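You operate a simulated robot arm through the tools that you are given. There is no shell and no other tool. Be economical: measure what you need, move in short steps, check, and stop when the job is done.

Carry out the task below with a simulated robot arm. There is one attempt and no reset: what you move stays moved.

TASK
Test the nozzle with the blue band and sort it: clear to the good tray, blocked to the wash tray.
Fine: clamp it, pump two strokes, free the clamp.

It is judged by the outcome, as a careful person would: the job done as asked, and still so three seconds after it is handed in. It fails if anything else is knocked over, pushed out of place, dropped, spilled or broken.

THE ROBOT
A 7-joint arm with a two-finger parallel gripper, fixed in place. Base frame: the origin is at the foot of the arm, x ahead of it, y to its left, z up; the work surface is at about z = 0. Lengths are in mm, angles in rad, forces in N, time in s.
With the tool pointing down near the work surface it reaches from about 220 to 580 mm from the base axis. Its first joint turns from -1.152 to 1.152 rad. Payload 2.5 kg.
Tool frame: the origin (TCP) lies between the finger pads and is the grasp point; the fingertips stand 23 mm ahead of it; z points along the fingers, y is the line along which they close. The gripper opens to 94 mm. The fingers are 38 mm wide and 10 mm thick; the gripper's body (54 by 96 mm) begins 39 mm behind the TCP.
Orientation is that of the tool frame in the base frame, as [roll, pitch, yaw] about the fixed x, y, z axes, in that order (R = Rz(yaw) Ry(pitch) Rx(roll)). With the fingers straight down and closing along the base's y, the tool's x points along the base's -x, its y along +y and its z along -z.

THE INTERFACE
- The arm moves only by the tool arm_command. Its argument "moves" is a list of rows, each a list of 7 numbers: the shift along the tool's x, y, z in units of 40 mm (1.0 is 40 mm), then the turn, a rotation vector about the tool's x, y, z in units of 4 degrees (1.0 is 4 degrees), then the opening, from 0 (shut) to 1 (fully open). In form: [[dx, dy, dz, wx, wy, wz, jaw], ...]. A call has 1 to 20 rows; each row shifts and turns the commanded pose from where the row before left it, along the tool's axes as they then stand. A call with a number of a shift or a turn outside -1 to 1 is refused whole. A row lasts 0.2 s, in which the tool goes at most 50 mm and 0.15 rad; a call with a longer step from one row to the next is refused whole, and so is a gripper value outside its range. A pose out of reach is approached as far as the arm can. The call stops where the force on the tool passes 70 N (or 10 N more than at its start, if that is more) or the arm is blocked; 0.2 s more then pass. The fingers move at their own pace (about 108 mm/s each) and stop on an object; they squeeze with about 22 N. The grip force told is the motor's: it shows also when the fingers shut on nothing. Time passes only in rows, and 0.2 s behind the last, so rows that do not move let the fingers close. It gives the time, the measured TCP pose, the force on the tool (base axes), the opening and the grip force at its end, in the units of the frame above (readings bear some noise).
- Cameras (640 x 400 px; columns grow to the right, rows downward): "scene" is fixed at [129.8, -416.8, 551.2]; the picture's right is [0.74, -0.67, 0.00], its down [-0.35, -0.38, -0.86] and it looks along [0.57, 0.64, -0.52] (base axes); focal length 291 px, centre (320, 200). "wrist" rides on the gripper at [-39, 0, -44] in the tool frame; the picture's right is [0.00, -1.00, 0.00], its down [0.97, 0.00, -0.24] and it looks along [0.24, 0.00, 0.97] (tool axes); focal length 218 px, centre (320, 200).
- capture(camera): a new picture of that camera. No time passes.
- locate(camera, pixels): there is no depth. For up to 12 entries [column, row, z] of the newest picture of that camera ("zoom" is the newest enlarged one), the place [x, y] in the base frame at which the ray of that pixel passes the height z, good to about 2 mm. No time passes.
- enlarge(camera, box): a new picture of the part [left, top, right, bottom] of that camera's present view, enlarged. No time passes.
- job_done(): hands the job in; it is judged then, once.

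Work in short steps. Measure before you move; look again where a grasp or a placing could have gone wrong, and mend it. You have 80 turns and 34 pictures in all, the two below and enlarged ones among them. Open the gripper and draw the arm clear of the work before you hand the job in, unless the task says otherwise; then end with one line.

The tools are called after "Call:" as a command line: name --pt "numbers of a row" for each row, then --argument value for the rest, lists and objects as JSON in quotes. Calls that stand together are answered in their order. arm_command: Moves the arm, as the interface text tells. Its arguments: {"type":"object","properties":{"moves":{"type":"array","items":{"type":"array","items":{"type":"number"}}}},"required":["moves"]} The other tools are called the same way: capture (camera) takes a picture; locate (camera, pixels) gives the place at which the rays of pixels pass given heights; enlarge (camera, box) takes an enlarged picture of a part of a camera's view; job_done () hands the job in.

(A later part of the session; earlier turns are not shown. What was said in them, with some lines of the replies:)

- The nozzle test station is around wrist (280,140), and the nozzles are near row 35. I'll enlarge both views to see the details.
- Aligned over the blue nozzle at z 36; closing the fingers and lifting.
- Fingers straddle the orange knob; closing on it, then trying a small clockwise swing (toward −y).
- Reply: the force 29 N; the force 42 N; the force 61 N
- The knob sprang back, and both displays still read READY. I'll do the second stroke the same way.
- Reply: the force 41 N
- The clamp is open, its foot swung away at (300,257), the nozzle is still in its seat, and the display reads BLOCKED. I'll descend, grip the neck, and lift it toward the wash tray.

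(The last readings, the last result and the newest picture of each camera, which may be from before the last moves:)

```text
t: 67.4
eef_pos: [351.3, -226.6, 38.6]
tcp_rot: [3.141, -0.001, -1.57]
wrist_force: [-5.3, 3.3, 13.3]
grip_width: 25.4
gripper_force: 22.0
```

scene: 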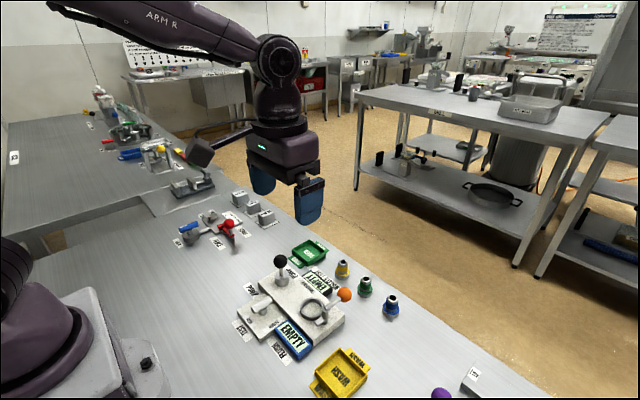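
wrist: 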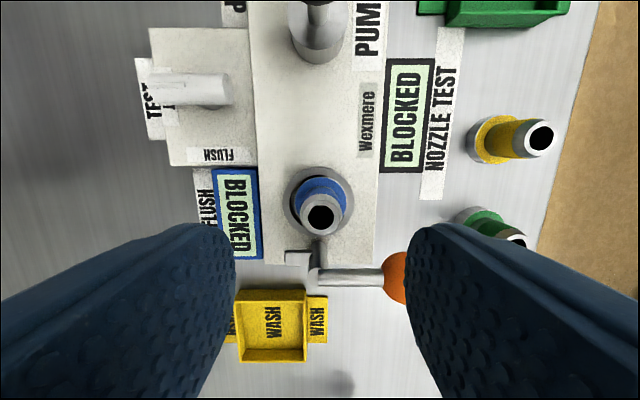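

Contact with the tray floor (13 N up). I'll ease off slightly, open a little, and lift out.

Call:
arm_command --pt "0 0 -0.015 0 0 0 0" --pt "0 0 0 0 0 0 0.36" --pt "0 0 0 0 0 0 0.37" --pt "0 0 0 0 0 0 0.37" --pt "0 0 -0.3 0 0 0 0.37" --pt "0 0 -0.7 0 0 0 0.37" --pt "0 0 -0.9 0 0 0 0.37" --pt "0 0 -0.9 0 0 0 0.6" --pt "-0.5 0 -0.8 0 0 0 0.8" --pt "-0.8 0 -0.5 0 0 0 0.8" --pt "0 0 0 0 0 0 0.8"

Call:
capture --camera "scene"

```text
t: 69.8
eef_pos: [350.0, -173.1, 203.4]
tcp_rot: [-3.141, 0.0, -1.57]
wrist_force: [-0.3, -0.4, 0.2]
grip_width: 75.3
gripper_force: 0.0
```

```text
1 pictures are left
```

scene: 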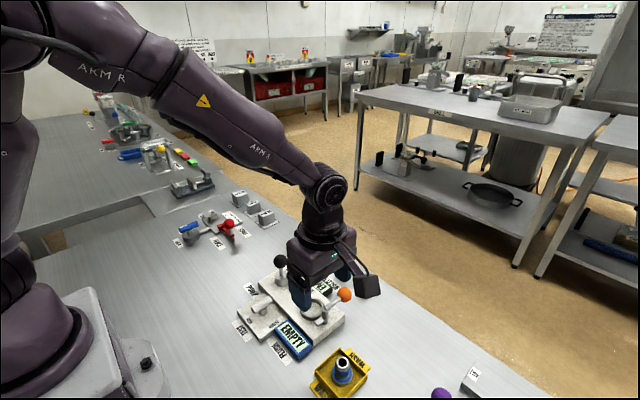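

The nozzle stands upright in the wash tray at (343,372). I'll draw the arm further up before handing in.

Call:
arm_command --pt "0 0 -0.9 0 0 0 0.9" --pt "0 0 -0.9 0 0 0 1" --pt "0 0 -0.9 0 0 0 1" --pt "0 0 0 0 0 0 1"

Call:
job_done

```text
t: 70.8
eef_pos: [350.5, -174.7, 311.0]
tcp_rot: [3.142, 0.0, -1.572]
wrist_force: [-0.7, 0.6, 0.0]
grip_width: 94.2
gripper_force: 0.0
```

```text
The job is handed in.
```

The blue-banded nozzle read BLOCKED after being clamped and pumped two strokes, so I freed the clamp and stood it upright in the wash tray; the arm is open and clear, and the job is handed in.
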